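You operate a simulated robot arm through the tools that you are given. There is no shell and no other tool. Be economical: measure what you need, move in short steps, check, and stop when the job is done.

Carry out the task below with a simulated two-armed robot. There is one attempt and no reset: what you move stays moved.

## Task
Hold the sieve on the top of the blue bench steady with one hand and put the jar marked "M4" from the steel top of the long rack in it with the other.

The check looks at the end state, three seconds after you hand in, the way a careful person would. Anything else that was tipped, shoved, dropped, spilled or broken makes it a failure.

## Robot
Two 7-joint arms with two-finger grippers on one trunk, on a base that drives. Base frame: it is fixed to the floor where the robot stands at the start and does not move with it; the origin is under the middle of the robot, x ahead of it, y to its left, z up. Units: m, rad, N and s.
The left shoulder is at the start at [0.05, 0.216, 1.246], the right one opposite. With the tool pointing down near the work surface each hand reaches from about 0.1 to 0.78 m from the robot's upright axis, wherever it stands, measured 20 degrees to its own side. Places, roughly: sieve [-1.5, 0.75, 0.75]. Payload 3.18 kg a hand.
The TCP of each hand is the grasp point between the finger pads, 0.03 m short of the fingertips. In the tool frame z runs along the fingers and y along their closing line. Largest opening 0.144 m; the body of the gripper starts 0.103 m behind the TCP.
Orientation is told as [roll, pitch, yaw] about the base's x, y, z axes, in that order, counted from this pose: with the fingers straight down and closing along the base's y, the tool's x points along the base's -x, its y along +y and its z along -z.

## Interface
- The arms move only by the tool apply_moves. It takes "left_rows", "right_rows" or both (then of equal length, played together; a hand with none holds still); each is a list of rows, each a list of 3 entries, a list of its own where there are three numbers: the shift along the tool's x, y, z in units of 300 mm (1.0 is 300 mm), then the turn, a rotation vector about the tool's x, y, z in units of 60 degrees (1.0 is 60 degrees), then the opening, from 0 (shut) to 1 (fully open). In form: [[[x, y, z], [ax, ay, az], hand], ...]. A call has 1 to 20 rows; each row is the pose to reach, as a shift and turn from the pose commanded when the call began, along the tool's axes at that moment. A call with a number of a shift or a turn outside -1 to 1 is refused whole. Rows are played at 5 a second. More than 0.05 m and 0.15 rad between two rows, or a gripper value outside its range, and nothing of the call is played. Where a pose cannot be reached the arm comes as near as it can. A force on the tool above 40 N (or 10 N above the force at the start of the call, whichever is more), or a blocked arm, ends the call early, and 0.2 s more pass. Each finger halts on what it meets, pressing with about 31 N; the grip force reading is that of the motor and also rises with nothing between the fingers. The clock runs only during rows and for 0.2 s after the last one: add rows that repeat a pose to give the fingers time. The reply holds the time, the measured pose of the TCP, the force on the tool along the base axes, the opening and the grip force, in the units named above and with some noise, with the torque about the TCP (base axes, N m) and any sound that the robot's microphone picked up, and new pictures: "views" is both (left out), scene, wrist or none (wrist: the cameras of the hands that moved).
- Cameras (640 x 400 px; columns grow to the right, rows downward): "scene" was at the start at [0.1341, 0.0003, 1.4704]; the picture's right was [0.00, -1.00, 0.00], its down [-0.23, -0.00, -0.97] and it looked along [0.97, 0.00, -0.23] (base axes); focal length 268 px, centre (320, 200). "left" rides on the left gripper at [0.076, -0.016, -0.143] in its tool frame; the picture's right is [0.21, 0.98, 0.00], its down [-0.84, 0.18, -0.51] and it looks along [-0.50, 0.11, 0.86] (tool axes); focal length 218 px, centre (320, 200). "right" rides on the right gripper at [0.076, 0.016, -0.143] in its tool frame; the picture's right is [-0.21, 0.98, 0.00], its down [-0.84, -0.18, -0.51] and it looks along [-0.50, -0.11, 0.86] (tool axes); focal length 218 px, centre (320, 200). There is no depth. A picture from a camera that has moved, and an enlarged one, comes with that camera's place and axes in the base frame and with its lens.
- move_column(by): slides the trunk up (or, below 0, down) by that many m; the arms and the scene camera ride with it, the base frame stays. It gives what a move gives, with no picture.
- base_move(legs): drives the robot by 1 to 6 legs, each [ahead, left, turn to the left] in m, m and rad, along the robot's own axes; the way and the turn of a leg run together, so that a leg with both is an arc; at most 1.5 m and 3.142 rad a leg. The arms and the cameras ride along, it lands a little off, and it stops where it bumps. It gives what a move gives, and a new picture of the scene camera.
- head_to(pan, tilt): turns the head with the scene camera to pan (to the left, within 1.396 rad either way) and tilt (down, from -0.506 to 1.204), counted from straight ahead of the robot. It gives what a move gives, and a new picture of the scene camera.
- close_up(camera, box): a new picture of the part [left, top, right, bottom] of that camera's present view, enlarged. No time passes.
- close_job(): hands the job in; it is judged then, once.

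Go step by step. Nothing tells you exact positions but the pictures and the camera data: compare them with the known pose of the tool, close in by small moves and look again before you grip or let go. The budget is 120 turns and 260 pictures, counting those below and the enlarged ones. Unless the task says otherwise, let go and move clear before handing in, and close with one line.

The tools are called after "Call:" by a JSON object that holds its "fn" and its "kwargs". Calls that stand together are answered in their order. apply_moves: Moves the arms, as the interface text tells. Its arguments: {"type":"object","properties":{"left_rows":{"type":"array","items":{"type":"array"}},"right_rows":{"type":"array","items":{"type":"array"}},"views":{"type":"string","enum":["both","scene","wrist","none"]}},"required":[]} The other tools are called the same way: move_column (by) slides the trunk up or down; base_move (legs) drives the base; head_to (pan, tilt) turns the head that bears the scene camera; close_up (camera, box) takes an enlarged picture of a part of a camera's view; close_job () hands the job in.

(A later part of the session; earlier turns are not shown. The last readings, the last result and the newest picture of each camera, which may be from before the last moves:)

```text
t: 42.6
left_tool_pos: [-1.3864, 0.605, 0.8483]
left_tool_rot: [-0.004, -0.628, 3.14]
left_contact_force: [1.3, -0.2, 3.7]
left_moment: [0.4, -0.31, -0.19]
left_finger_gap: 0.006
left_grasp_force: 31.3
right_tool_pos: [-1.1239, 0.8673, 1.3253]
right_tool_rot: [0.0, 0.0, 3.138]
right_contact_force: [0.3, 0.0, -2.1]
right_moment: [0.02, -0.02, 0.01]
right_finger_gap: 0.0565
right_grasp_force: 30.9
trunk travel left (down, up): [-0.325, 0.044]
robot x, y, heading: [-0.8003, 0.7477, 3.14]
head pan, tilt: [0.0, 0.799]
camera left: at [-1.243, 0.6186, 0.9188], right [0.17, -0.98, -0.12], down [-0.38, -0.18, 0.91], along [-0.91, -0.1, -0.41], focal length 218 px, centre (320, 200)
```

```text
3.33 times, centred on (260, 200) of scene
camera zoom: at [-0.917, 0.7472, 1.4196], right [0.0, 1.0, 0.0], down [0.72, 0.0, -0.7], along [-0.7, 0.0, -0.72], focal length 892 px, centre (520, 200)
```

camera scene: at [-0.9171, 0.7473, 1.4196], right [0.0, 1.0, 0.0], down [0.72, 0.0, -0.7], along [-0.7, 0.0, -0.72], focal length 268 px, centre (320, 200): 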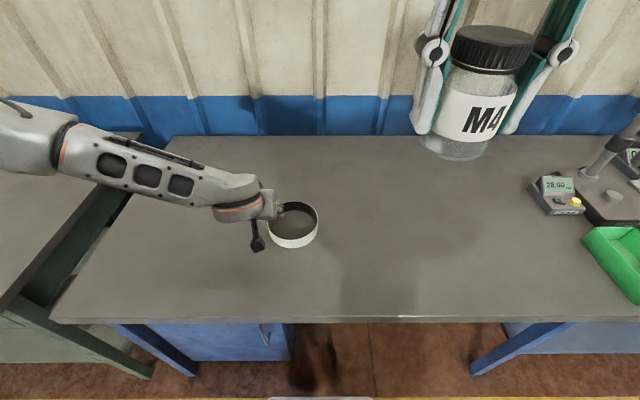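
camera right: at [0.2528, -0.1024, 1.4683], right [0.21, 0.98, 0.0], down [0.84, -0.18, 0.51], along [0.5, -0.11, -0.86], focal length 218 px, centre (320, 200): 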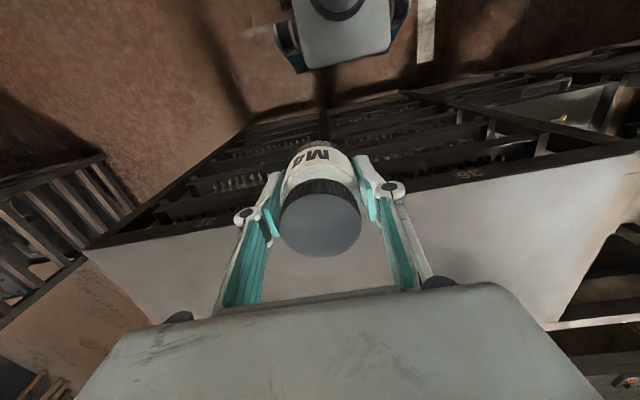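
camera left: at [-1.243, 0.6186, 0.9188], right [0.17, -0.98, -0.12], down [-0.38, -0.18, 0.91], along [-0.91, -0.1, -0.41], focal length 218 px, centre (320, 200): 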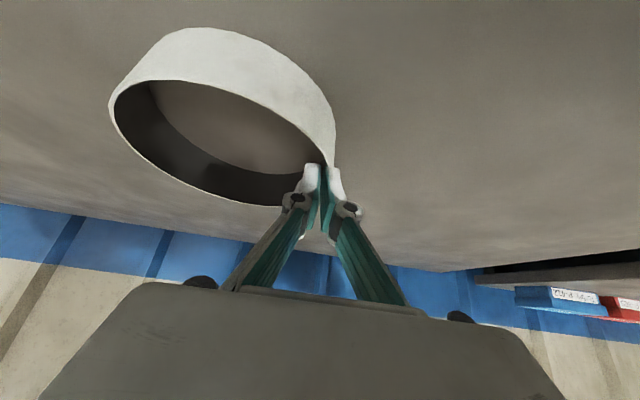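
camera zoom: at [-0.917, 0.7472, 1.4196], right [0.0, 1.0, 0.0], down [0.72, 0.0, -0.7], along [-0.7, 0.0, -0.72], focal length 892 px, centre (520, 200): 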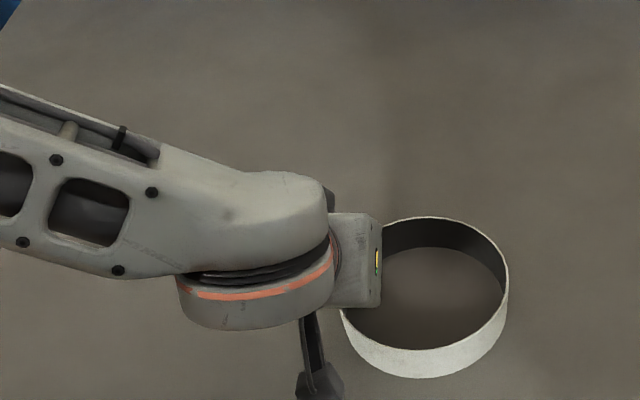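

Gripped, but closing aligned the sieve to the pads and drew it about 12 mm toward me. I'll ease it back by the same amount while holding it, and check.

Call:
{"fn": "apply_moves", "kwargs": {"left_rows": [[[-0.011, -0.003, 0.007], [0, 0, 0], 0.0], [[-0.022, -0.006, 0.014], [0, 0, 0], 0.0], [[-0.034, -0.01, 0.021], [0, 0, 0], 0.0], [[-0.034, -0.01, 0.021], [0, 0, 0], 0.0]], "views": "wrist"}}

Call:
{"fn": "close_up", "kwargs": {"camera": "scene", "box": [180, 140, 340, 260]}}

Call:
{"fn": "close_up", "kwargs": {"camera": "right", "box": [0, 0, 640, 400]}}

```text
t: 43.6
left_tool_pos: [-1.3996, 0.6064, 0.8504]
left_tool_rot: [0.0, -0.628, 3.139]
left_contact_force: [-0.1, 0.0, 1.7]
left_moment: [0.23, -0.1, -0.16]
left_finger_gap: 0.0061
left_grasp_force: 30.9
right_tool_pos: [-1.1236, 0.8681, 1.3268]
right_tool_rot: [0.0, 0.0, 3.138]
right_contact_force: [-0.2, -0.3, -1.8]
right_moment: [-0.05, 0.0, 0.0]
right_finger_gap: 0.0564
right_grasp_force: 31.3
trunk travel left (down, up): [-0.325, 0.044]
robot x, y, heading: [-0.7945, 0.7465, 3.141]
head pan, tilt: [0.0, 0.799]
camera left: at [-1.2547, 0.621, 0.9202], right [0.17, -0.98, -0.12], down [-0.38, -0.18, 0.91], along [-0.91, -0.1, -0.41], focal length 218 px, centre (320, 200)
```

left: 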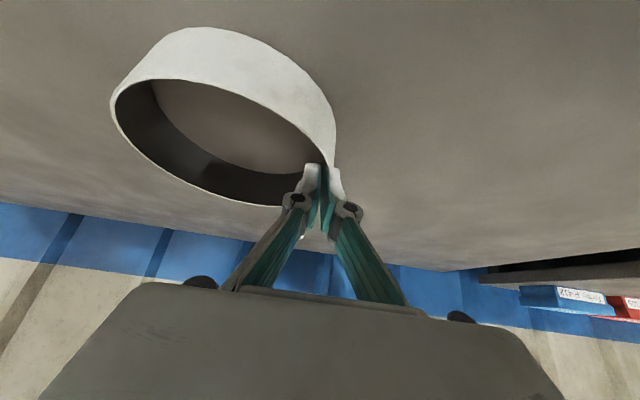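

```text
3.33 times, centred on (260, 200) of scene
camera zoom: at [-0.9172, 0.7472, 1.4196], right [0.0, 1.0, 0.0], down [0.72, 0.0, -0.7], along [-0.7, 0.0, -0.72], focal length 892 px, centre (520, 200)
```

zoom: 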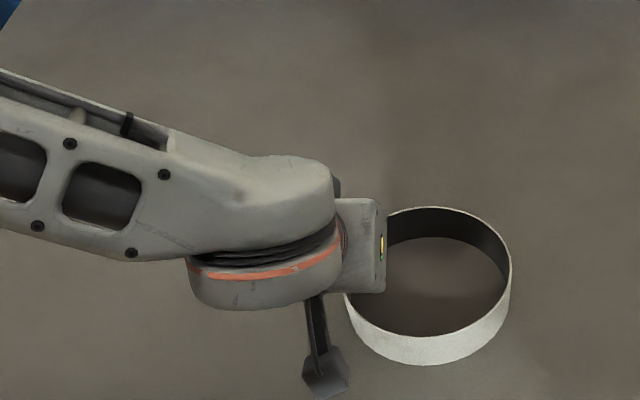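

```text
1.00 times, centred on (320, 200) of right (not enlarged: the box is as wide or as high as the picture)
camera zoom: at [-1.0461, 0.852, 1.4686], right [-0.21, -0.98, 0.0], down [-0.84, 0.18, 0.51], along [-0.5, 0.11, -0.86], focal length 218 px, centre (320, 200)
```

zoom: 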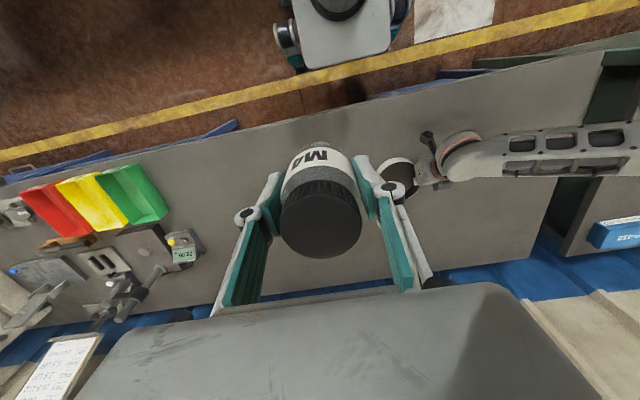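

The sieve is back within a few millimetres and is held. To keep the right gripper clear of the left one, I'll turn the right hand counter-clockwise so it closes roughly along x, while bringing the jar forward at a safe height.

Call:
{"fn": "apply_moves", "kwargs": {"right_rows": [[[-0.07, 0.007, 0.05], [0, 0, -0.125], 0.2], [[-0.15, 0.015, 0.1], [0, 0, -0.25], 0.2], [[-0.22, 0.022, 0.16], [0, 0, -0.375], 0.2], [[-0.29, 0.03, 0.21], [0, 0, -0.5], 0.2], [[-0.37, 0.037, 0.26], [0, 0, -0.625], 0.2], [[-0.44, 0.045, 0.32], [0, 0, -0.75], 0.2], [[-0.52, 0.052, 0.37], [0, 0, -0.875], 0.2], [[-0.588, 0.06, 0.42], [0, 0, -1.0], 0.2], [[-0.588, 0.06, 0.42], [0, 0, -1.0], 0.2]], "views": "both"}}

```text
t: 45.6
left_tool_pos: [-1.398, 0.6044, 0.8504]
left_tool_rot: [-0.004, -0.628, 3.142]
left_contact_force: [-0.9, 0.3, 0.0]
left_moment: [-0.01, -0.06, -0.04]
left_finger_gap: 0.0062
left_grasp_force: 31.1
right_tool_pos: [-1.2507, 0.8594, 1.2645]
right_tool_rot: [0.009, -0.206, -2.593]
right_contact_force: [0.0, -0.4, -2.4]
right_moment: [0.07, 0.01, -0.06]
right_finger_gap: 0.0563
right_grasp_force: 31.1
right hand out of reach, approached as far as the arm can: row 4, 5, 6, 7, 8, 9
trunk travel left (down, up): [-0.325, 0.044]
robot x, y, heading: [-0.7933, 0.7487, 3.136]
head pan, tilt: [0.0, 0.799]
camera scene: at [-0.9175, 0.7456, 1.4196], right [0.0, 1.0, 0.0], down [0.72, 0.0, -0.7], along [-0.7, 0.0, -0.72], focal length 268 px, centre (320, 200)
camera right: at [-1.1531, 0.9012, 1.3892], right [0.34, -0.94, 0.05], down [-0.71, -0.22, 0.67], along [-0.62, -0.26, -0.74], focal length 218 px, centre (320, 200)
```

scene: 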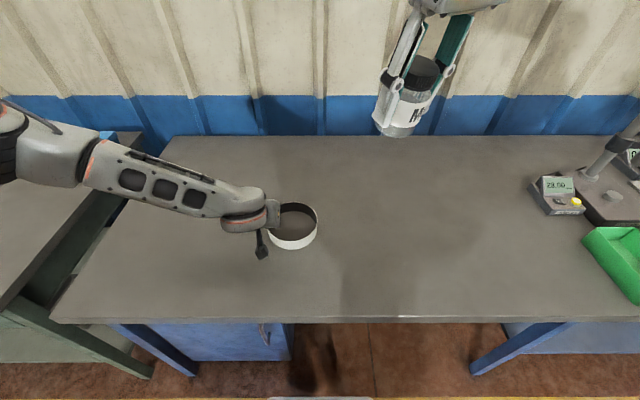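
right: 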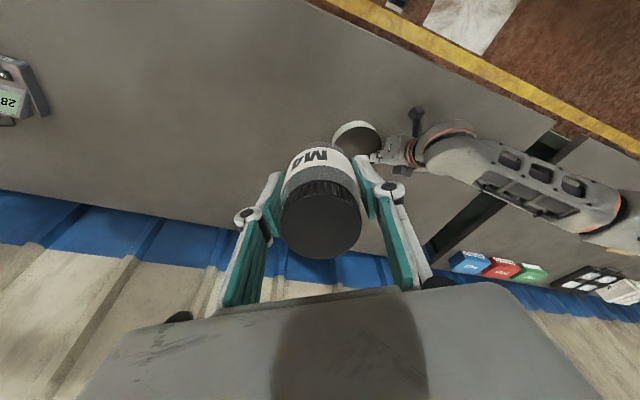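

The wrist ran into its limit turning that way, and the jar is now tilted slightly in the grip. I'll undo the tilt and turn the other way, clockwise, testing how far the wrist can go while up high.

Call:
{"fn": "apply_moves", "kwargs": {"right_rows": [[[0, 0, 0], [0.012, 0.026, 0.116], 0.2], [[0, 0, 0], [0.024, 0.053, 0.232], 0.2], [[0, 0, 0], [0.036, 0.079, 0.348], 0.2], [[0, 0, 0], [0.048, 0.106, 0.464], 0.2], [[0, 0, 0], [0.06, 0.132, 0.58], 0.2], [[0, 0, 0], [0.072, 0.159, 0.696], 0.2], [[0, 0, 0], [0.084, 0.185, 0.812], 0.2], [[0, 0, 0], [0.084, 0.185, 0.812], 0.2]], "views": "scene"}}

```text
t: 47.4
left_tool_pos: [-1.3993, 0.6051, 0.8486]
left_tool_rot: [-0.002, -0.628, 3.139]
left_contact_force: [-0.1, -0.3, 1.8]
left_moment: [0.26, -0.07, 0.03]
left_finger_gap: 0.006
left_grasp_force: 31.3
right_tool_pos: [-1.2546, 0.8619, 1.2615]
right_tool_rot: [0.005, 0.008, 2.84]
right_contact_force: [0.3, 0.0, -2.6]
right_moment: [0.03, 0.02, -0.02]
right_finger_gap: 0.0564
right_grasp_force: 31.3
trunk travel left (down, up): [-0.325, 0.044]
robot x, y, heading: [-0.7943, 0.7456, 3.136]
head pan, tilt: [0.0, 0.799]
camera scene: at [-0.9172, 0.7473, 1.4196], right [0.0, 1.0, 0.0], down [0.72, 0.0, -0.7], along [-0.7, 0.0, -0.72], focal length 268 px, centre (320, 200)
```

scene: 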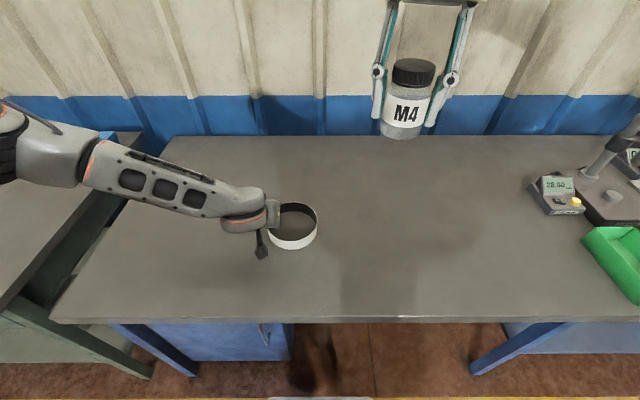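

The jar is upright again. I'll continue clockwise while descending part of the way.

Call:
{"fn": "apply_moves", "kwargs": {"right_rows": [[[-0.027, 0.017, 0.066], [0, 0, 0.125], 0.2], [[-0.055, 0.034, 0.133], [0, 0, 0.25], 0.2], [[-0.082, 0.052, 0.2], [0, 0, 0.375], 0.2], [[-0.11, 0.069, 0.266], [0, 0, 0.5], 0.2], [[-0.137, 0.086, 0.333], [0, 0, 0.625], 0.2], [[-0.164, 0.103, 0.4], [0, 0, 0.75], 0.2], [[-0.192, 0.121, 0.466], [0, 0, 0.875], 0.2], [[-0.219, 0.138, 0.533], [0, 0, 1.0], 0.2], [[-0.219, 0.138, 0.533], [0, 0, 1.0], 0.2]], "views": "scene"}}

```text
t: 49.4
left_tool_pos: [-1.3983, 0.6065, 0.8492]
left_tool_rot: [-0.002, -0.627, 3.14]
left_contact_force: [0.6, -0.2, 0.8]
left_moment: [0.25, -0.07, 0.0]
left_finger_gap: 0.006
left_grasp_force: 31.1
right_tool_pos: [-1.3276, 0.8415, 1.1015]
right_tool_rot: [-0.002, 0.008, 1.791]
right_contact_force: [0.0, -0.4, -1.9]
right_moment: [-0.01, 0.02, 0.0]
right_finger_gap: 0.0564
right_grasp_force: 30.7
trunk travel left (down, up): [-0.325, 0.044]
robot x, y, heading: [-0.7952, 0.7438, 3.14]
head pan, tilt: [0.0, 0.799]
camera scene: at [-0.9171, 0.7473, 1.4196], right [0.0, 1.0, 0.0], down [0.72, 0.0, -0.7], along [-0.7, 0.0, -0.72], focal length 268 px, centre (320, 200)
```

scene: 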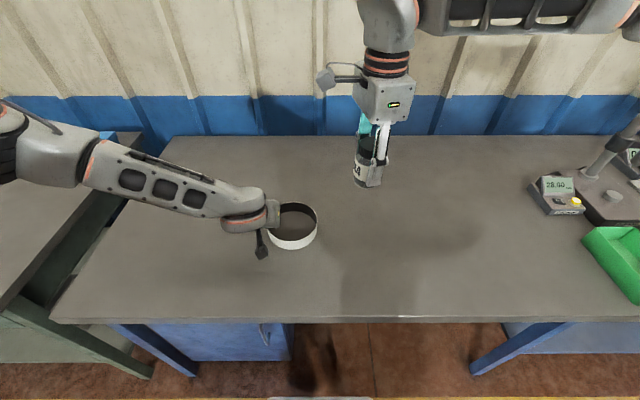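

The clockwise turn works, with the camera stalk pointing away from the left wrist. I'll finish the turn to about 90° and move the jar above the right-hand half of the sieve, still high.

Call:
{"fn": "apply_moves", "kwargs": {"right_rows": [[[0.1, 0.08, 0], [0, 0, 0.09], 0.2], [[0.2, 0.16, 0], [0, 0, 0.18], 0.2], [[0.3, 0.24, 0], [0, 0, 0.25], 0.2], [[0.413, 0.314, 0], [0, 0, 0.25], 0.2], [[0.413, 0.314, 0], [0, 0, 0.25], 0.2]], "views": "both"}}

Call:
{"fn": "close_up", "kwargs": {"camera": "left", "box": [0, 0, 640, 400]}}

```text
t: 50.6
left_tool_pos: [-1.3988, 0.607, 0.8502]
left_tool_rot: [-0.001, -0.627, 3.14]
left_contact_force: [0.3, 1.6, 2.6]
left_moment: [0.23, -0.08, 0.01]
left_finger_gap: 0.006
left_grasp_force: 31.0
right_tool_pos: [-1.393, 0.6986, 1.1003]
right_tool_rot: [-0.004, 0.009, 1.53]
right_contact_force: [-0.3, 0.2, -2.7]
right_moment: [-0.04, -0.01, -0.02]
right_finger_gap: 0.0566
right_grasp_force: 30.9
trunk travel left (down, up): [-0.325, 0.044]
robot x, y, heading: [-0.7986, 0.7427, 3.137]
head pan, tilt: [0.0, 0.799]
camera scene: at [-0.9173, 0.7484, 1.4196], right [0.0, 1.0, 0.0], down [0.72, 0.0, -0.7], along [-0.7, 0.0, -0.72], focal length 268 px, centre (320, 200)
camera right: at [-1.4124, 0.625, 1.2429], right [-0.97, 0.25, -0.01], down [0.21, 0.84, 0.5], along [0.13, 0.48, -0.87], focal length 218 px, centre (320, 200)
```

scene: 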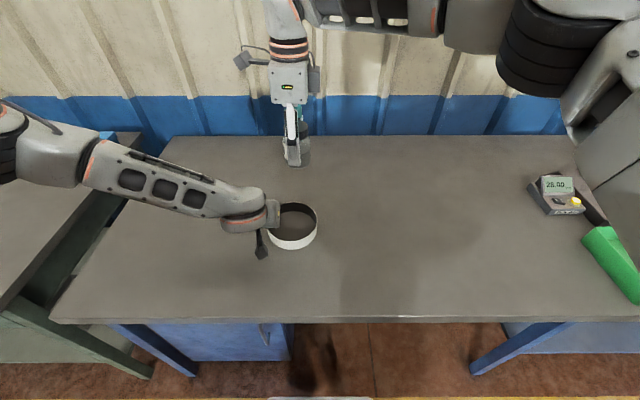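
right: 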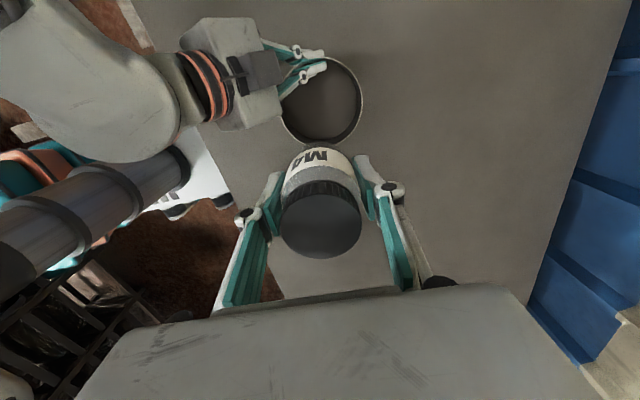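

```text
1.00 times, centred on (320, 200) of left (not enlarged: the box is as wide or as high as the picture)
camera zoom: at [-1.2547, 0.6218, 0.9203], right [0.17, -0.98, -0.12], down [-0.38, -0.18, 0.91], along [-0.91, -0.1, -0.41], focal length 218 px, centre (320, 200)
```

zoom: 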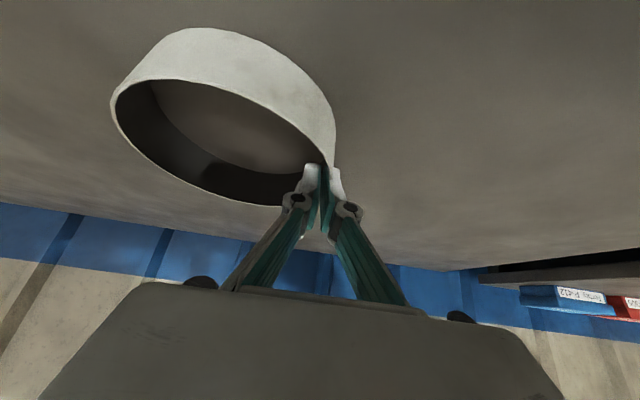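

From the right wrist camera I can see the sieve and left gripper well. I'll enlarge to get the sieve centre precisely.

Call:
{"fn": "close_up", "kwargs": {"camera": "right", "box": [230, 40, 390, 160]}}

Call:
{"fn": "close_up", "kwargs": {"camera": "scene", "box": [230, 130, 350, 260]}}

```text
3.33 times, centred on (310, 100) of right
camera zoom: at [-1.4124, 0.625, 1.2429], right [-0.97, 0.25, -0.01], down [0.21, 0.84, 0.5], along [0.13, 0.48, -0.87], focal length 728 px, centre (353, 533)
```

zoom: 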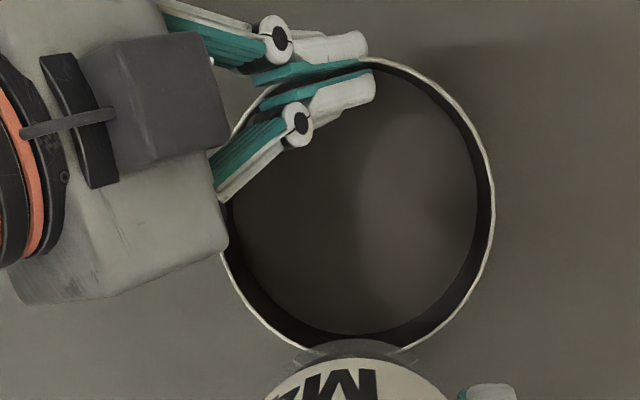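

```text
3.08 times, centred on (290, 195) of scene
camera zoom: at [-0.9173, 0.7484, 1.4196], right [0.0, 1.0, 0.0], down [0.72, 0.0, -0.7], along [-0.7, 0.0, -0.72], focal length 823 px, centre (412, 215)
```

zoom: 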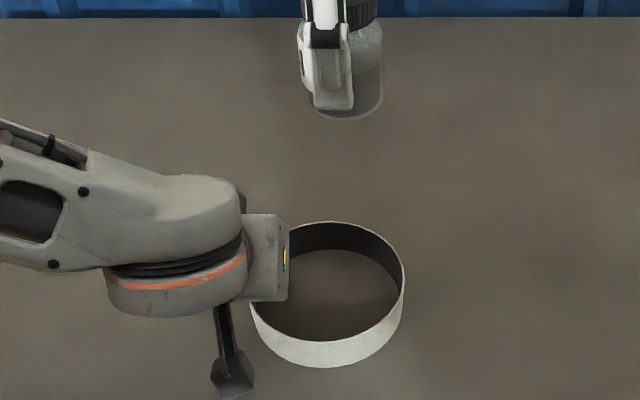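

The sieve centre is about (-1.397, 0.669). The left gripper's nearest corner is at y≈0.65, so a jar position of y≈0.696 leaves room on all sides. I'll descend to 60 mm above the rim.

Call:
{"fn": "apply_moves", "kwargs": {"right_rows": [[[0.01, 0.013, 0.13], [0, 0, 0], 0.2], [[0.01, 0.013, 0.26], [0, 0, 0], 0.2], [[0.01, 0.013, 0.38], [0, 0, 0], 0.2], [[0.01, 0.013, 0.5], [0, 0, 0], 0.2], [[0.01, 0.013, 0.5], [0, 0, 0], 0.2]], "views": "both"}}

Call:
{"fn": "close_up", "kwargs": {"camera": "scene", "box": [230, 130, 350, 260]}}

Call:
{"fn": "close_up", "kwargs": {"camera": "left", "box": [0, 0, 640, 400]}}

```text
t: 51.8
left_tool_pos: [-1.3991, 0.6056, 0.8499]
left_tool_rot: [-0.002, -0.628, 3.139]
left_contact_force: [0.7, -0.1, 0.5]
left_moment: [0.24, -0.1, -0.06]
left_finger_gap: 0.006
left_grasp_force: 31.0
right_tool_pos: [-1.3966, 0.6962, 0.952]
right_tool_rot: [-0.005, 0.008, 1.529]
right_contact_force: [0.2, 0.4, -2.5]
right_moment: [0.0, -0.01, 0.03]
right_finger_gap: 0.0566
right_grasp_force: 30.8
trunk travel left (down, up): [-0.325, 0.044]
robot x, y, heading: [-0.7953, 0.7449, 3.138]
head pan, tilt: [0.0, 0.799]
camera scene: at [-0.9172, 0.7472, 1.4196], right [0.0, 1.0, 0.0], down [0.72, 0.0, -0.7], along [-0.7, 0.0, -0.72], focal length 268 px, centre (320, 200)
camera right: at [-1.4157, 0.6235, 1.095], right [-0.97, 0.25, 0.0], down [0.21, 0.84, 0.5], along [0.13, 0.48, -0.87], focal length 218 px, centre (320, 200)
```

scene: 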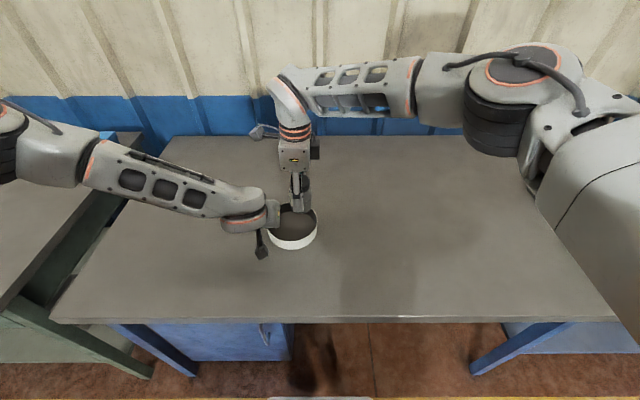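
right: 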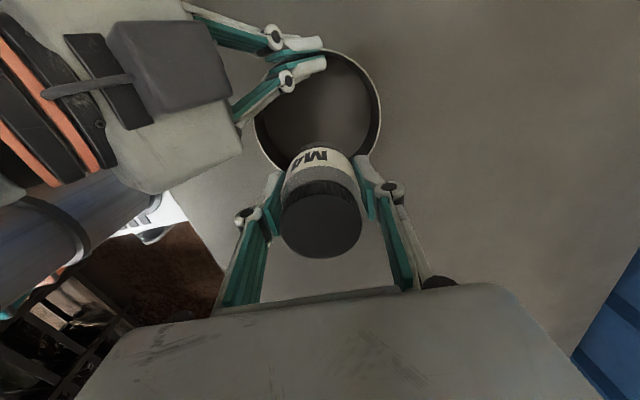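

```text
3.08 times, centred on (290, 195) of scene
camera zoom: at [-0.9172, 0.7472, 1.4196], right [0.0, 1.0, 0.0], down [0.72, 0.0, -0.7], along [-0.7, 0.0, -0.72], focal length 823 px, centre (412, 215)
```

zoom: 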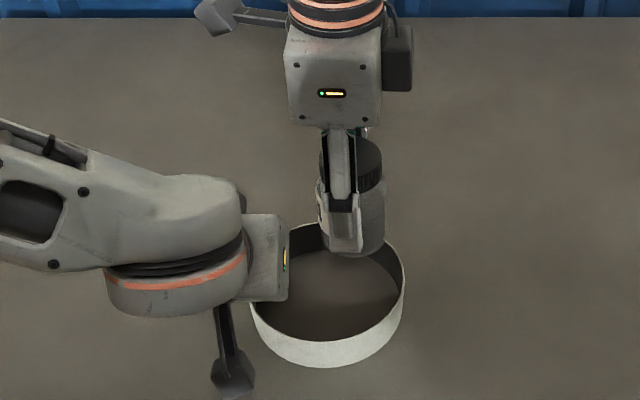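

```text
1.00 times, centred on (320, 200) of left (not enlarged: the box is as wide or as high as the picture)
camera zoom: at [-1.2546, 0.621, 0.9203], right [0.17, -0.98, -0.12], down [-0.38, -0.18, 0.91], along [-0.91, -0.1, -0.41], focal length 218 px, centre (320, 200)
```

zoom: 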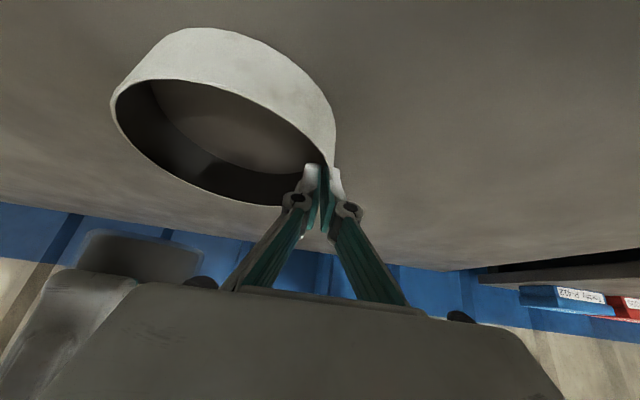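

The gripper bodies are thicker than I allowed for, so I'll check the clearances before going lower. Enlarging the right view to measure the sieve and the left body again.

Call:
{"fn": "close_up", "kwargs": {"camera": "right", "box": [180, 30, 400, 190]}}

```text
2.50 times, centred on (290, 110) of right
camera zoom: at [-1.4157, 0.6235, 1.095], right [-0.97, 0.25, 0.0], down [0.21, 0.84, 0.5], along [0.13, 0.48, -0.87], focal length 546 px, centre (395, 425)
```

zoom: 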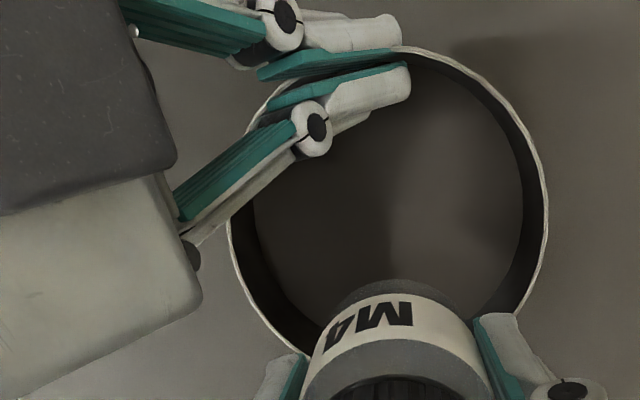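

There is about 1 cm between the bodies, and the sieve centre is near (-1.399, 0.667). Turning the right hand back 13° swings its near end away and gives about 2 cm. I'll do that and lower 40 mm.

Call:
{"fn": "apply_moves", "kwargs": {"right_rows": [[[0.007, 0.008, 0], [0, 0, -0.11], 0.2], [[0.007, 0.008, 0], [0, 0, -0.22], 0.2], [[0.007, 0.008, 0.07], [0, 0, -0.22], 0.2], [[0.007, 0.008, 0.133], [0, 0, -0.22], 0.2], [[0.007, 0.008, 0.133], [0, 0, -0.22], 0.2]], "views": "both"}}

Call:
{"fn": "close_up", "kwargs": {"camera": "scene", "box": [230, 130, 350, 260]}}

Call:
{"fn": "close_up", "kwargs": {"camera": "left", "box": [0, 0, 640, 400]}}

```text
t: 53.0
left_tool_pos: [-1.3986, 0.6048, 0.8504]
left_tool_rot: [-0.001, -0.627, 3.141]
left_contact_force: [0.0, 0.2, 0.8]
left_moment: [0.26, -0.13, -0.03]
left_finger_gap: 0.0061
left_grasp_force: 31.3
right_tool_pos: [-1.4002, 0.6937, 0.9132]
right_tool_rot: [-0.002, 0.009, 1.764]
right_contact_force: [-0.1, 0.0, -2.5]
right_moment: [0.0, -0.01, 0.05]
right_finger_gap: 0.0569
right_grasp_force: 31.1
trunk travel left (down, up): [-0.325, 0.044]
robot x, y, heading: [-0.7986, 0.7477, 3.136]
head pan, tilt: [0.0, 0.799]
camera scene: at [-0.9173, 0.7472, 1.4196], right [0.0, 1.0, 0.0], down [0.72, 0.0, -0.7], along [-0.7, 0.0, -0.72], focal length 268 px, centre (320, 200)
camera right: at [-1.4015, 0.617, 1.0556], right [-1.0, 0.02, 0.0], down [0.01, 0.87, 0.5], along [0.01, 0.5, -0.87], focal length 218 px, centre (320, 200)
```

scene: 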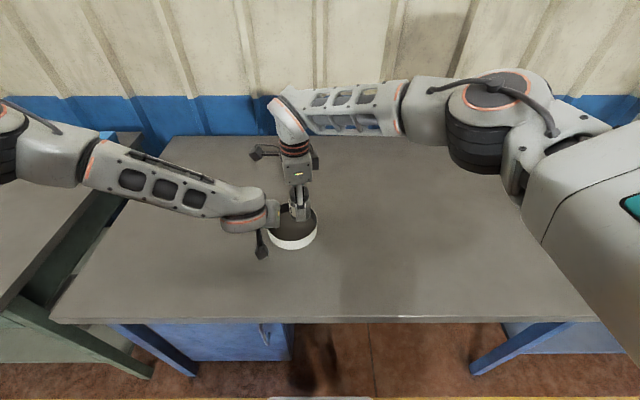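
right: 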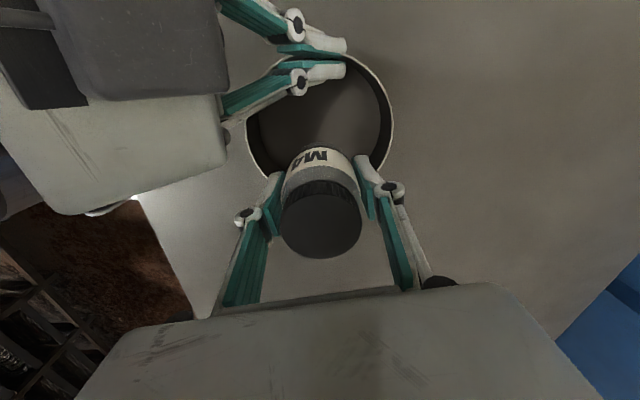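

```text
3.08 times, centred on (290, 195) of scene
camera zoom: at [-0.9173, 0.7472, 1.4196], right [0.0, 1.0, 0.0], down [0.72, 0.0, -0.7], along [-0.7, 0.0, -0.72], focal length 823 px, centre (412, 215)
```

zoom: 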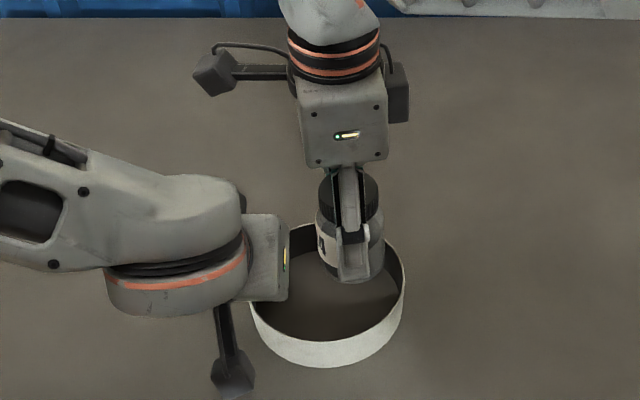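

```text
1.00 times, centred on (320, 200) of left (not enlarged: the box is as wide or as high as the picture)
camera zoom: at [-1.2547, 0.621, 0.9202], right [0.17, -0.98, -0.12], down [-0.38, -0.18, 0.91], along [-0.91, -0.1, -0.41], focal length 218 px, centre (320, 200)
```

zoom: 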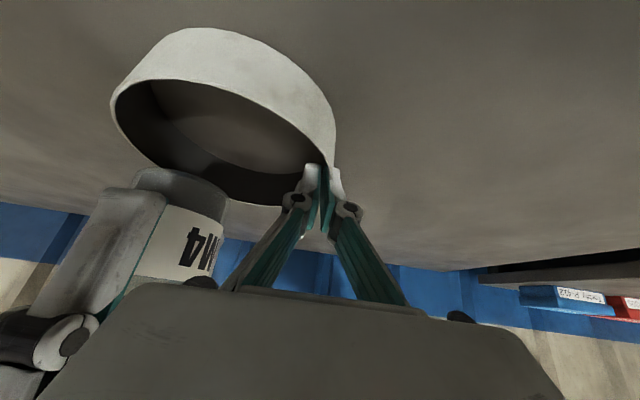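

Clearances look good on all sides, and the jar is entering the sieve opening. I'll lower it to about 1 cm above the floor.

Call:
{"fn": "apply_moves", "kwargs": {"right_rows": [[[0, 0, 0.06], [0, 0, 0], 0.2], [[0, 0, 0.12], [0, 0, 0], 0.2], [[0, 0, 0.18], [0, 0, 0], 0.2], [[0, 0, 0.18], [0, 0, 0], 0.2]], "views": "both"}}

Call:
{"fn": "close_up", "kwargs": {"camera": "scene", "box": [230, 130, 350, 260]}}

Call:
{"fn": "close_up", "kwargs": {"camera": "left", "box": [0, 0, 640, 400]}}

```text
t: 54.0
left_tool_pos: [-1.398, 0.6064, 0.8502]
left_tool_rot: [-0.002, -0.627, 3.14]
left_contact_force: [-0.1, 1.1, 0.4]
left_moment: [0.29, -0.06, 0.01]
left_finger_gap: 0.006
left_grasp_force: 31.0
right_tool_pos: [-1.4004, 0.6919, 0.8581]
right_tool_rot: [-0.002, 0.009, 1.761]
right_contact_force: [-0.9, 0.0, -2.8]
right_moment: [-0.04, 0.01, -0.02]
right_finger_gap: 0.0568
right_grasp_force: 30.6
trunk travel left (down, up): [-0.325, 0.044]
robot x, y, heading: [-0.7959, 0.7458, 3.139]
head pan, tilt: [0.0, 0.799]
camera scene: at [-0.9173, 0.7472, 1.4196], right [0.0, 1.0, 0.0], down [0.72, 0.0, -0.7], along [-0.7, 0.0, -0.72], focal length 268 px, centre (320, 200)
camera right: at [-1.4013, 0.6152, 1.0007], right [-1.0, 0.02, 0.0], down [0.01, 0.87, 0.5], along [0.01, 0.5, -0.87], focal length 218 px, centre (320, 200)
```

scene: 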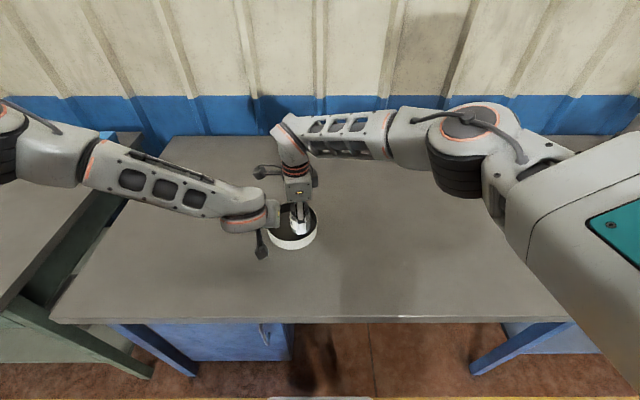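
right: 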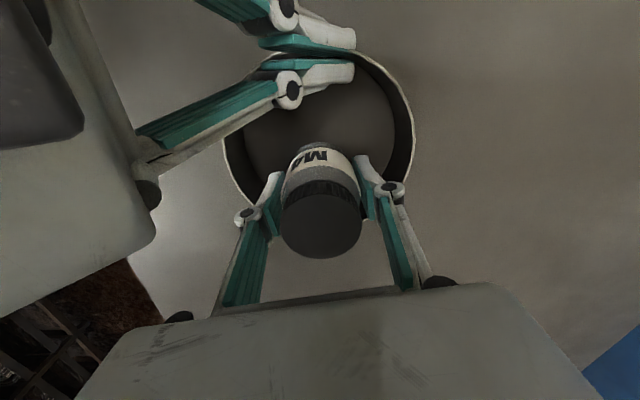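

```text
3.08 times, centred on (290, 195) of scene
camera zoom: at [-0.9173, 0.7472, 1.4196], right [0.0, 1.0, 0.0], down [0.72, 0.0, -0.7], along [-0.7, 0.0, -0.72], focal length 823 px, centre (412, 215)
```

zoom: 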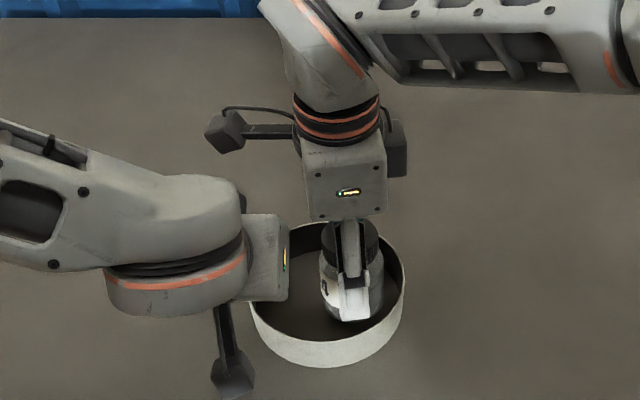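

```text
1.00 times, centred on (320, 200) of left (not enlarged: the box is as wide or as high as the picture)
camera zoom: at [-1.2547, 0.621, 0.9202], right [0.17, -0.98, -0.12], down [-0.38, -0.18, 0.91], along [-0.91, -0.1, -0.41], focal length 218 px, centre (320, 200)
```

zoom: 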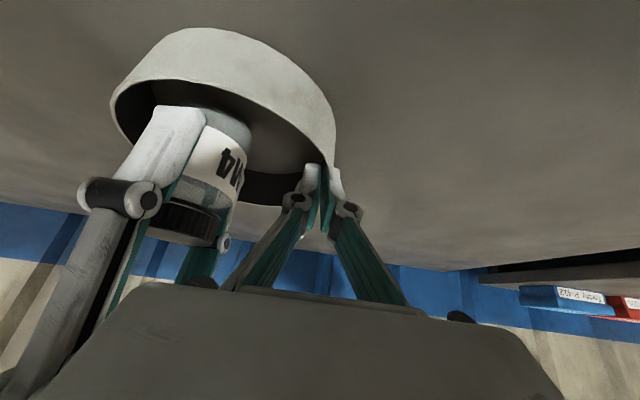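

The jar is inside the ring, centred with margin. I'll lower a few millimetres at a time and watch the force.

Call:
{"fn": "apply_moves", "kwargs": {"right_rows": [[[0, 0, 0.01], [0, 0, 0], 0.2], [[0, 0, 0.018], [0, 0, 0], 0.2], [[0, 0, 0.018], [0, 0, 0], 0.2]], "views": "none"}}

```text
t: 54.8
left_tool_pos: [-1.3998, 0.6048, 0.8495]
left_tool_rot: [-0.002, -0.627, 3.138]
left_contact_force: [-3.5, 0.4, -6.3]
left_moment: [0.36, -0.03, 0.25]
left_finger_gap: 0.006
left_grasp_force: 31.6
right_tool_pos: [-1.3991, 0.6907, 0.8548]
right_tool_rot: [-0.001, 0.009, 1.763]
right_contact_force: [3.9, 2.0, 17.0]
right_moment: [-0.26, -0.22, 0.06]
right_finger_gap: 0.0567
right_grasp_force: 30.7
trunk travel left (down, up): [-0.325, 0.044]
robot x, y, heading: [-0.7923, 0.751, 3.143]
head pan, tilt: [0.0, 0.799]
```

The jar bottom has touched the sieve floor at 17 N. I'll ease off about 1.5 mm, then open the fingers just a few millimetres.

Call:
{"fn": "apply_moves", "kwargs": {"right_rows": [[[0, 0, -0.005], [0, 0, 0], 0.2], [[0, 0, -0.005], [0, 0, 0], 0.2]], "views": "none"}}

```text
t: 55.4
left_tool_pos: [-1.3984, 0.606, 0.8507]
left_tool_rot: [-0.003, -0.628, 3.139]
left_contact_force: [0.3, -0.5, -2.5]
left_moment: [0.28, -0.28, 0.05]
left_finger_gap: 0.0061
left_grasp_force: 31.2
right_tool_pos: [-1.3992, 0.6907, 0.8549]
right_tool_rot: [0.0, 0.01, 1.763]
right_contact_force: [-1.3, -2.0, 11.0]
right_moment: [-0.33, 0.17, -0.02]
right_finger_gap: 0.0568
right_grasp_force: 31.1
trunk travel left (down, up): [-0.325, 0.044]
robot x, y, heading: [-0.7973, 0.7467, 3.141]
head pan, tilt: [0.0, 0.799]
```

Still 11 N, so I'll ease off a little more.

Call:
{"fn": "apply_moves", "kwargs": {"right_rows": [[[0, 0, -0.004], [0, 0, 0], 0.2], [[0, 0, -0.004], [0, 0, 0], 0.2]], "views": "none"}}

Call:
{"fn": "close_up", "kwargs": {"camera": "left", "box": [0, 0, 640, 400]}}

```text
t: 56.0
left_tool_pos: [-1.3981, 0.606, 0.8494]
left_tool_rot: [-0.001, -0.629, 3.139]
left_contact_force: [1.5, -0.9, -0.9]
left_moment: [0.17, -0.18, -0.14]
left_finger_gap: 0.006
left_grasp_force: 30.7
right_tool_pos: [-1.399, 0.6912, 0.855]
right_tool_rot: [-0.004, 0.008, 1.763]
right_contact_force: [0.1, 0.8, -0.8]
right_moment: [-0.02, 0.0, -0.05]
right_finger_gap: 0.0566
right_grasp_force: 30.9
trunk travel left (down, up): [-0.325, 0.044]
robot x, y, heading: [-0.7994, 0.7444, 3.136]
head pan, tilt: [0.0, 0.799]
```

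```text
1.00 times, centred on (320, 200) of left (not enlarged: the box is as wide or as high as the picture)
camera zoom: at [-1.2549, 0.6211, 0.9204], right [0.17, -0.98, -0.12], down [-0.38, -0.18, 0.91], along [-0.91, -0.1, -0.41], focal length 218 px, centre (320, 200)
```

zoom: 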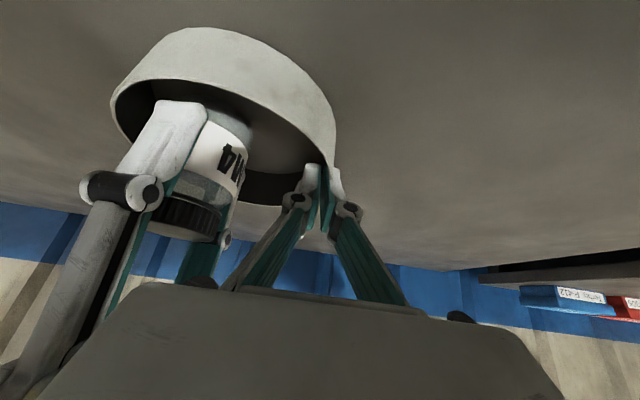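

The jar is now resting with almost no load. I'll open the right fingers slowly to about 66 mm.

Call:
{"fn": "apply_moves", "kwargs": {"right_rows": [[[0, 0, 0], [0, 0, 0], 0.4], [[0, 0, 0], [0, 0, 0], 0.43], [[0, 0, 0], [0, 0, 0], 0.46], [[0, 0, 0], [0, 0, 0], 0.46]], "views": "wrist"}}

Call:
{"fn": "close_up", "kwargs": {"camera": "scene", "box": [230, 130, 350, 260]}}

Call:
{"fn": "close_up", "kwargs": {"camera": "left", "box": [0, 0, 640, 400]}}

```text
t: 57.0
left_tool_pos: [-1.3984, 0.6059, 0.8502]
left_tool_rot: [-0.003, -0.629, 3.14]
left_contact_force: [0.1, -0.4, 0.1]
left_moment: [0.26, -0.08, -0.03]
left_finger_gap: 0.0059
left_grasp_force: 30.8
right_tool_pos: [-1.3991, 0.6911, 0.8535]
right_tool_rot: [-0.003, 0.009, 1.76]
right_contact_force: [0.4, 0.4, 0.4]
right_moment: [0.01, 0.01, 0.0]
right_finger_gap: 0.0663
right_grasp_force: 0.0
trunk travel left (down, up): [-0.325, 0.044]
robot x, y, heading: [-0.7951, 0.7448, 3.14]
head pan, tilt: [0.0, 0.799]
camera right: at [-1.4006, 0.6147, 0.9989], right [-1.0, 0.02, 0.0], down [0.01, 0.87, 0.5], along [0.01, 0.5, -0.87], focal length 218 px, centre (320, 200)
```

right: 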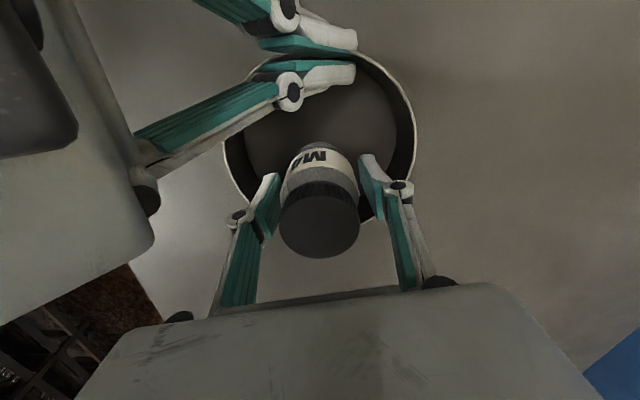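

```text
3.08 times, centred on (290, 195) of scene
camera zoom: at [-0.9173, 0.7472, 1.4196], right [0.0, 1.0, 0.0], down [0.72, 0.0, -0.7], along [-0.7, 0.0, -0.72], focal length 823 px, centre (412, 215)
```

zoom: 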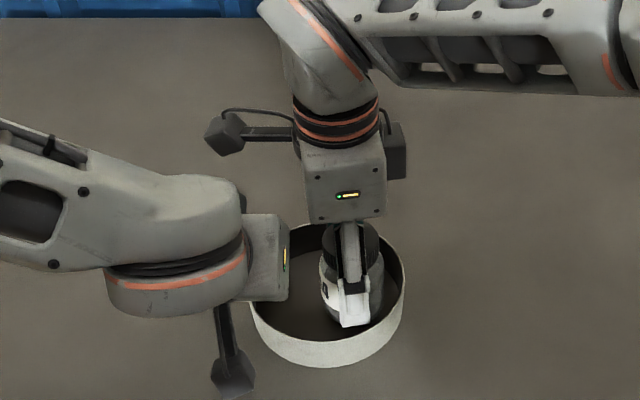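

```text
1.00 times, centred on (320, 200) of left (not enlarged: the box is as wide or as high as the picture)
camera zoom: at [-1.2547, 0.6211, 0.9202], right [0.17, -0.98, -0.12], down [-0.38, -0.18, 0.91], along [-0.91, -0.1, -0.41], focal length 218 px, centre (320, 200)
```

zoom: 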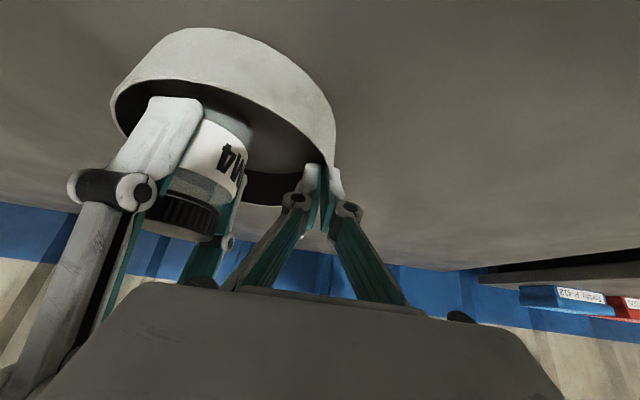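

Released. The jar is a touch closer to the near finger, so I'll shift 2 mm that way to centre, open slightly more, then lift straight up.

Call:
{"fn": "apply_moves", "kwargs": {"right_rows": [[[0, -0.007, 0], [0, 0, 0], 0.48], [[0, -0.007, -0.02], [0, 0, 0], 0.48], [[0, -0.007, -0.07], [0, 0, 0], 0.48], [[0, -0.007, -0.12], [0, 0, 0], 0.48]], "views": "wrist"}}

Call:
{"fn": "close_up", "kwargs": {"camera": "scene", "box": [230, 130, 350, 260]}}

Call:
{"fn": "close_up", "kwargs": {"camera": "left", "box": [0, 0, 640, 400]}}

```text
t: 58.0
left_tool_pos: [-1.3988, 0.6058, 0.8492]
left_tool_rot: [-0.003, -0.63, 3.141]
left_contact_force: [-0.8, 0.1, 0.0]
left_moment: [0.27, -0.12, -0.04]
left_finger_gap: 0.0063
left_grasp_force: 31.1
right_tool_pos: [-1.3957, 0.6911, 0.8939]
right_tool_rot: [-0.002, 0.008, 1.763]
right_contact_force: [0.1, -0.8, -0.7]
right_moment: [-0.01, 0.0, 0.0]
right_finger_gap: 0.0692
right_grasp_force: 0.0
trunk travel left (down, up): [-0.325, 0.044]
robot x, y, heading: [-0.7982, 0.7452, 3.136]
head pan, tilt: [0.0, 0.799]
camera right: at [-1.3971, 0.6149, 1.0362], right [-1.0, 0.02, 0.0], down [0.01, 0.87, 0.5], along [0.01, 0.5, -0.87], focal length 218 px, centre (320, 200)
```

right: 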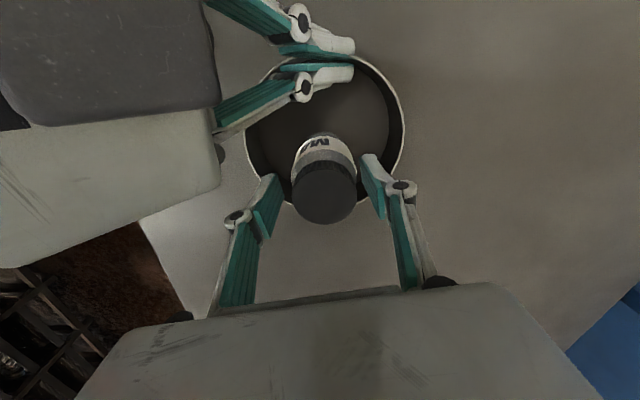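

```text
3.08 times, centred on (290, 195) of scene
camera zoom: at [-0.9171, 0.7473, 1.4196], right [0.0, 1.0, 0.0], down [0.72, 0.0, -0.7], along [-0.7, 0.0, -0.72], focal length 823 px, centre (412, 215)
```

zoom: 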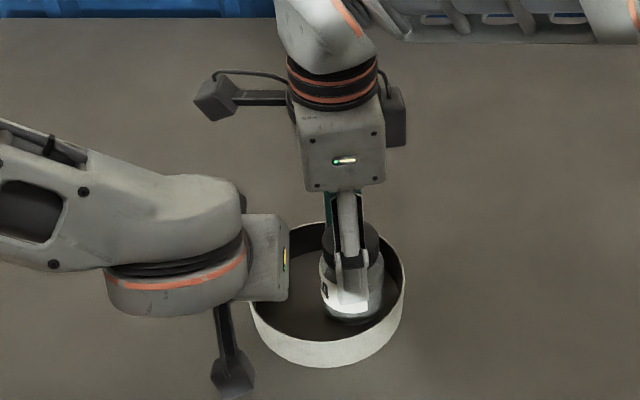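

```text
1.00 times, centred on (320, 200) of left (not enlarged: the box is as wide or as high as the picture)
camera zoom: at [-1.2546, 0.6211, 0.9203], right [0.17, -0.98, -0.12], down [-0.38, -0.18, 0.91], along [-0.91, -0.1, -0.41], focal length 218 px, centre (320, 200)
```

zoom: 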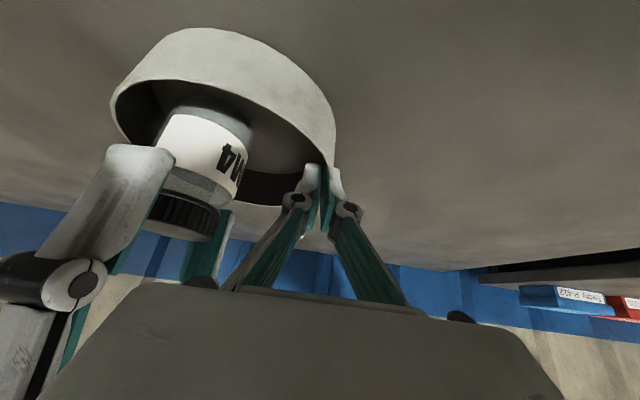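

The jar stays standing in the sieve as the fingers clear it. I'll raise the right hand well clear and swing it aside.

Call:
{"fn": "apply_moves", "kwargs": {"right_rows": [[[0, 0, -0.12], [0, 0, 0], 0.48], [[0, 0, -0.24], [0, 0, 0], 0.48], [[0, 0, -0.36], [0, 0, 0], 0.48], [[0, 0, -0.48], [0, 0, 0], 0.48], [[0, 0, -0.6], [0, 0, 0], 0.48], [[-0.15, 0, -0.65], [0, 0, 0], 0.48], [[-0.3, 0, -0.65], [0, 0, 0], 0.48], [[-0.45, 0, -0.65], [0, 0, 0], 0.48], [[-0.6, -0.05, -0.65], [0, 0, 0], 0.48], [[-0.6, -0.05, -0.65], [0, 0, 0], 0.48]], "views": "scene"}}

Call:
{"fn": "close_up", "kwargs": {"camera": "left", "box": [0, 0, 640, 400]}}

```text
t: 60.2
left_tool_pos: [-1.3986, 0.6044, 0.849]
left_tool_rot: [-0.004, -0.628, 3.141]
left_contact_force: [-0.5, 0.0, 0.3]
left_moment: [0.29, -0.05, -0.01]
left_finger_gap: 0.0056
left_grasp_force: 31.0
right_tool_pos: [-1.415, 0.8739, 1.0853]
right_tool_rot: [-0.002, 0.009, 1.763]
right_contact_force: [0.1, 1.2, 0.1]
right_moment: [0.01, -0.01, 0.01]
right_finger_gap: 0.0693
right_grasp_force: 0.0
trunk travel left (down, up): [-0.325, 0.044]
robot x, y, heading: [-0.7957, 0.7399, 3.136]
head pan, tilt: [0.0, 0.799]
camera scene: at [-0.9176, 0.746, 1.4196], right [0.0, 1.0, 0.0], down [0.72, 0.0, -0.7], along [-0.7, 0.0, -0.72], focal length 268 px, centre (320, 200)
```

scene: 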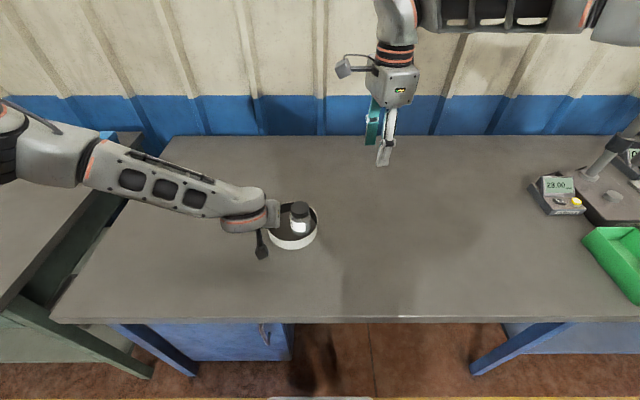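

```text
1.00 times, centred on (320, 200) of left (not enlarged: the box is as wide or as high as the picture)
camera zoom: at [-1.2548, 0.6203, 0.92], right [0.17, -0.98, -0.13], down [-0.38, -0.18, 0.91], along [-0.91, -0.1, -0.41], focal length 218 px, centre (320, 200)
```

zoom: 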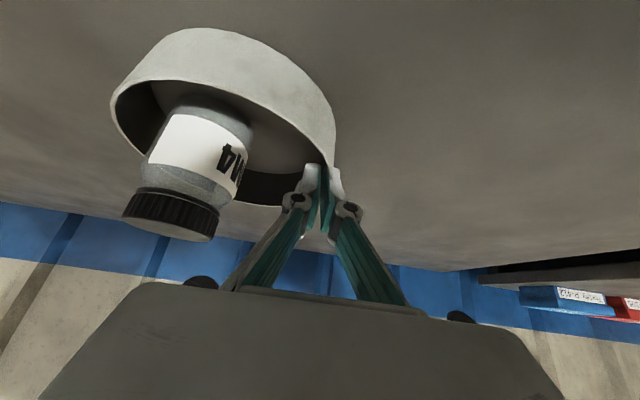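

The M4 jar stands upright in the sieve and the left hand carries no load. I'll open the left fingers slowly, just enough to free the rim.

Call:
{"fn": "apply_moves", "kwargs": {"left_rows": [[[0, 0, 0], [0, 0, 0], 0.06], [[0, 0, 0], [0, 0, 0], 0.09], [[0, 0, 0], [0, 0, 0], 0.13], [[0, 0, 0], [0, 0, 0], 0.17], [[0, 0, 0], [0, 0, 0], 0.17]], "views": "wrist"}}

Call:
{"fn": "close_up", "kwargs": {"camera": "right", "box": [0, 0, 640, 400]}}

```text
t: 61.4
left_tool_pos: [-1.3988, 0.6052, 0.85]
left_tool_rot: [-0.002, -0.628, 3.139]
left_contact_force: [0.1, -1.3, 0.2]
left_moment: [0.01, -0.02, -0.05]
left_finger_gap: 0.0245
left_grasp_force: 0.1
right_tool_pos: [-1.4142, 0.8735, 1.0845]
right_tool_rot: [-0.002, 0.008, 1.76]
right_contact_force: [0.1, -0.4, -0.6]
right_moment: [0.0, 0.01, -0.02]
right_finger_gap: 0.0691
right_grasp_force: 0.0
trunk travel left (down, up): [-0.325, 0.044]
robot x, y, heading: [-0.7977, 0.749, 3.134]
head pan, tilt: [0.0, 0.799]
camera left: at [-1.2547, 0.621, 0.9202], right [0.17, -0.98, -0.12], down [-0.38, -0.18, 0.91], along [-0.91, -0.1, -0.41], focal length 218 px, centre (320, 200)
```

left: 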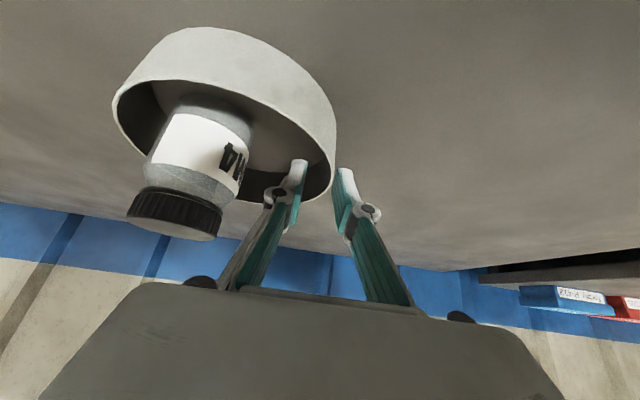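

```text
1.00 times, centred on (320, 200) of right (not enlarged: the box is as wide or as high as the picture)
camera zoom: at [-1.4154, 0.7979, 1.2282], right [-1.0, 0.02, 0.0], down [0.01, 0.87, 0.5], along [0.01, 0.5, -0.87], focal length 218 px, centre (320, 200)
```

zoom: 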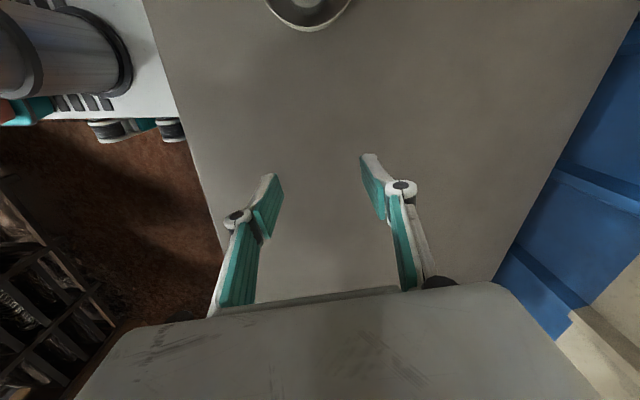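

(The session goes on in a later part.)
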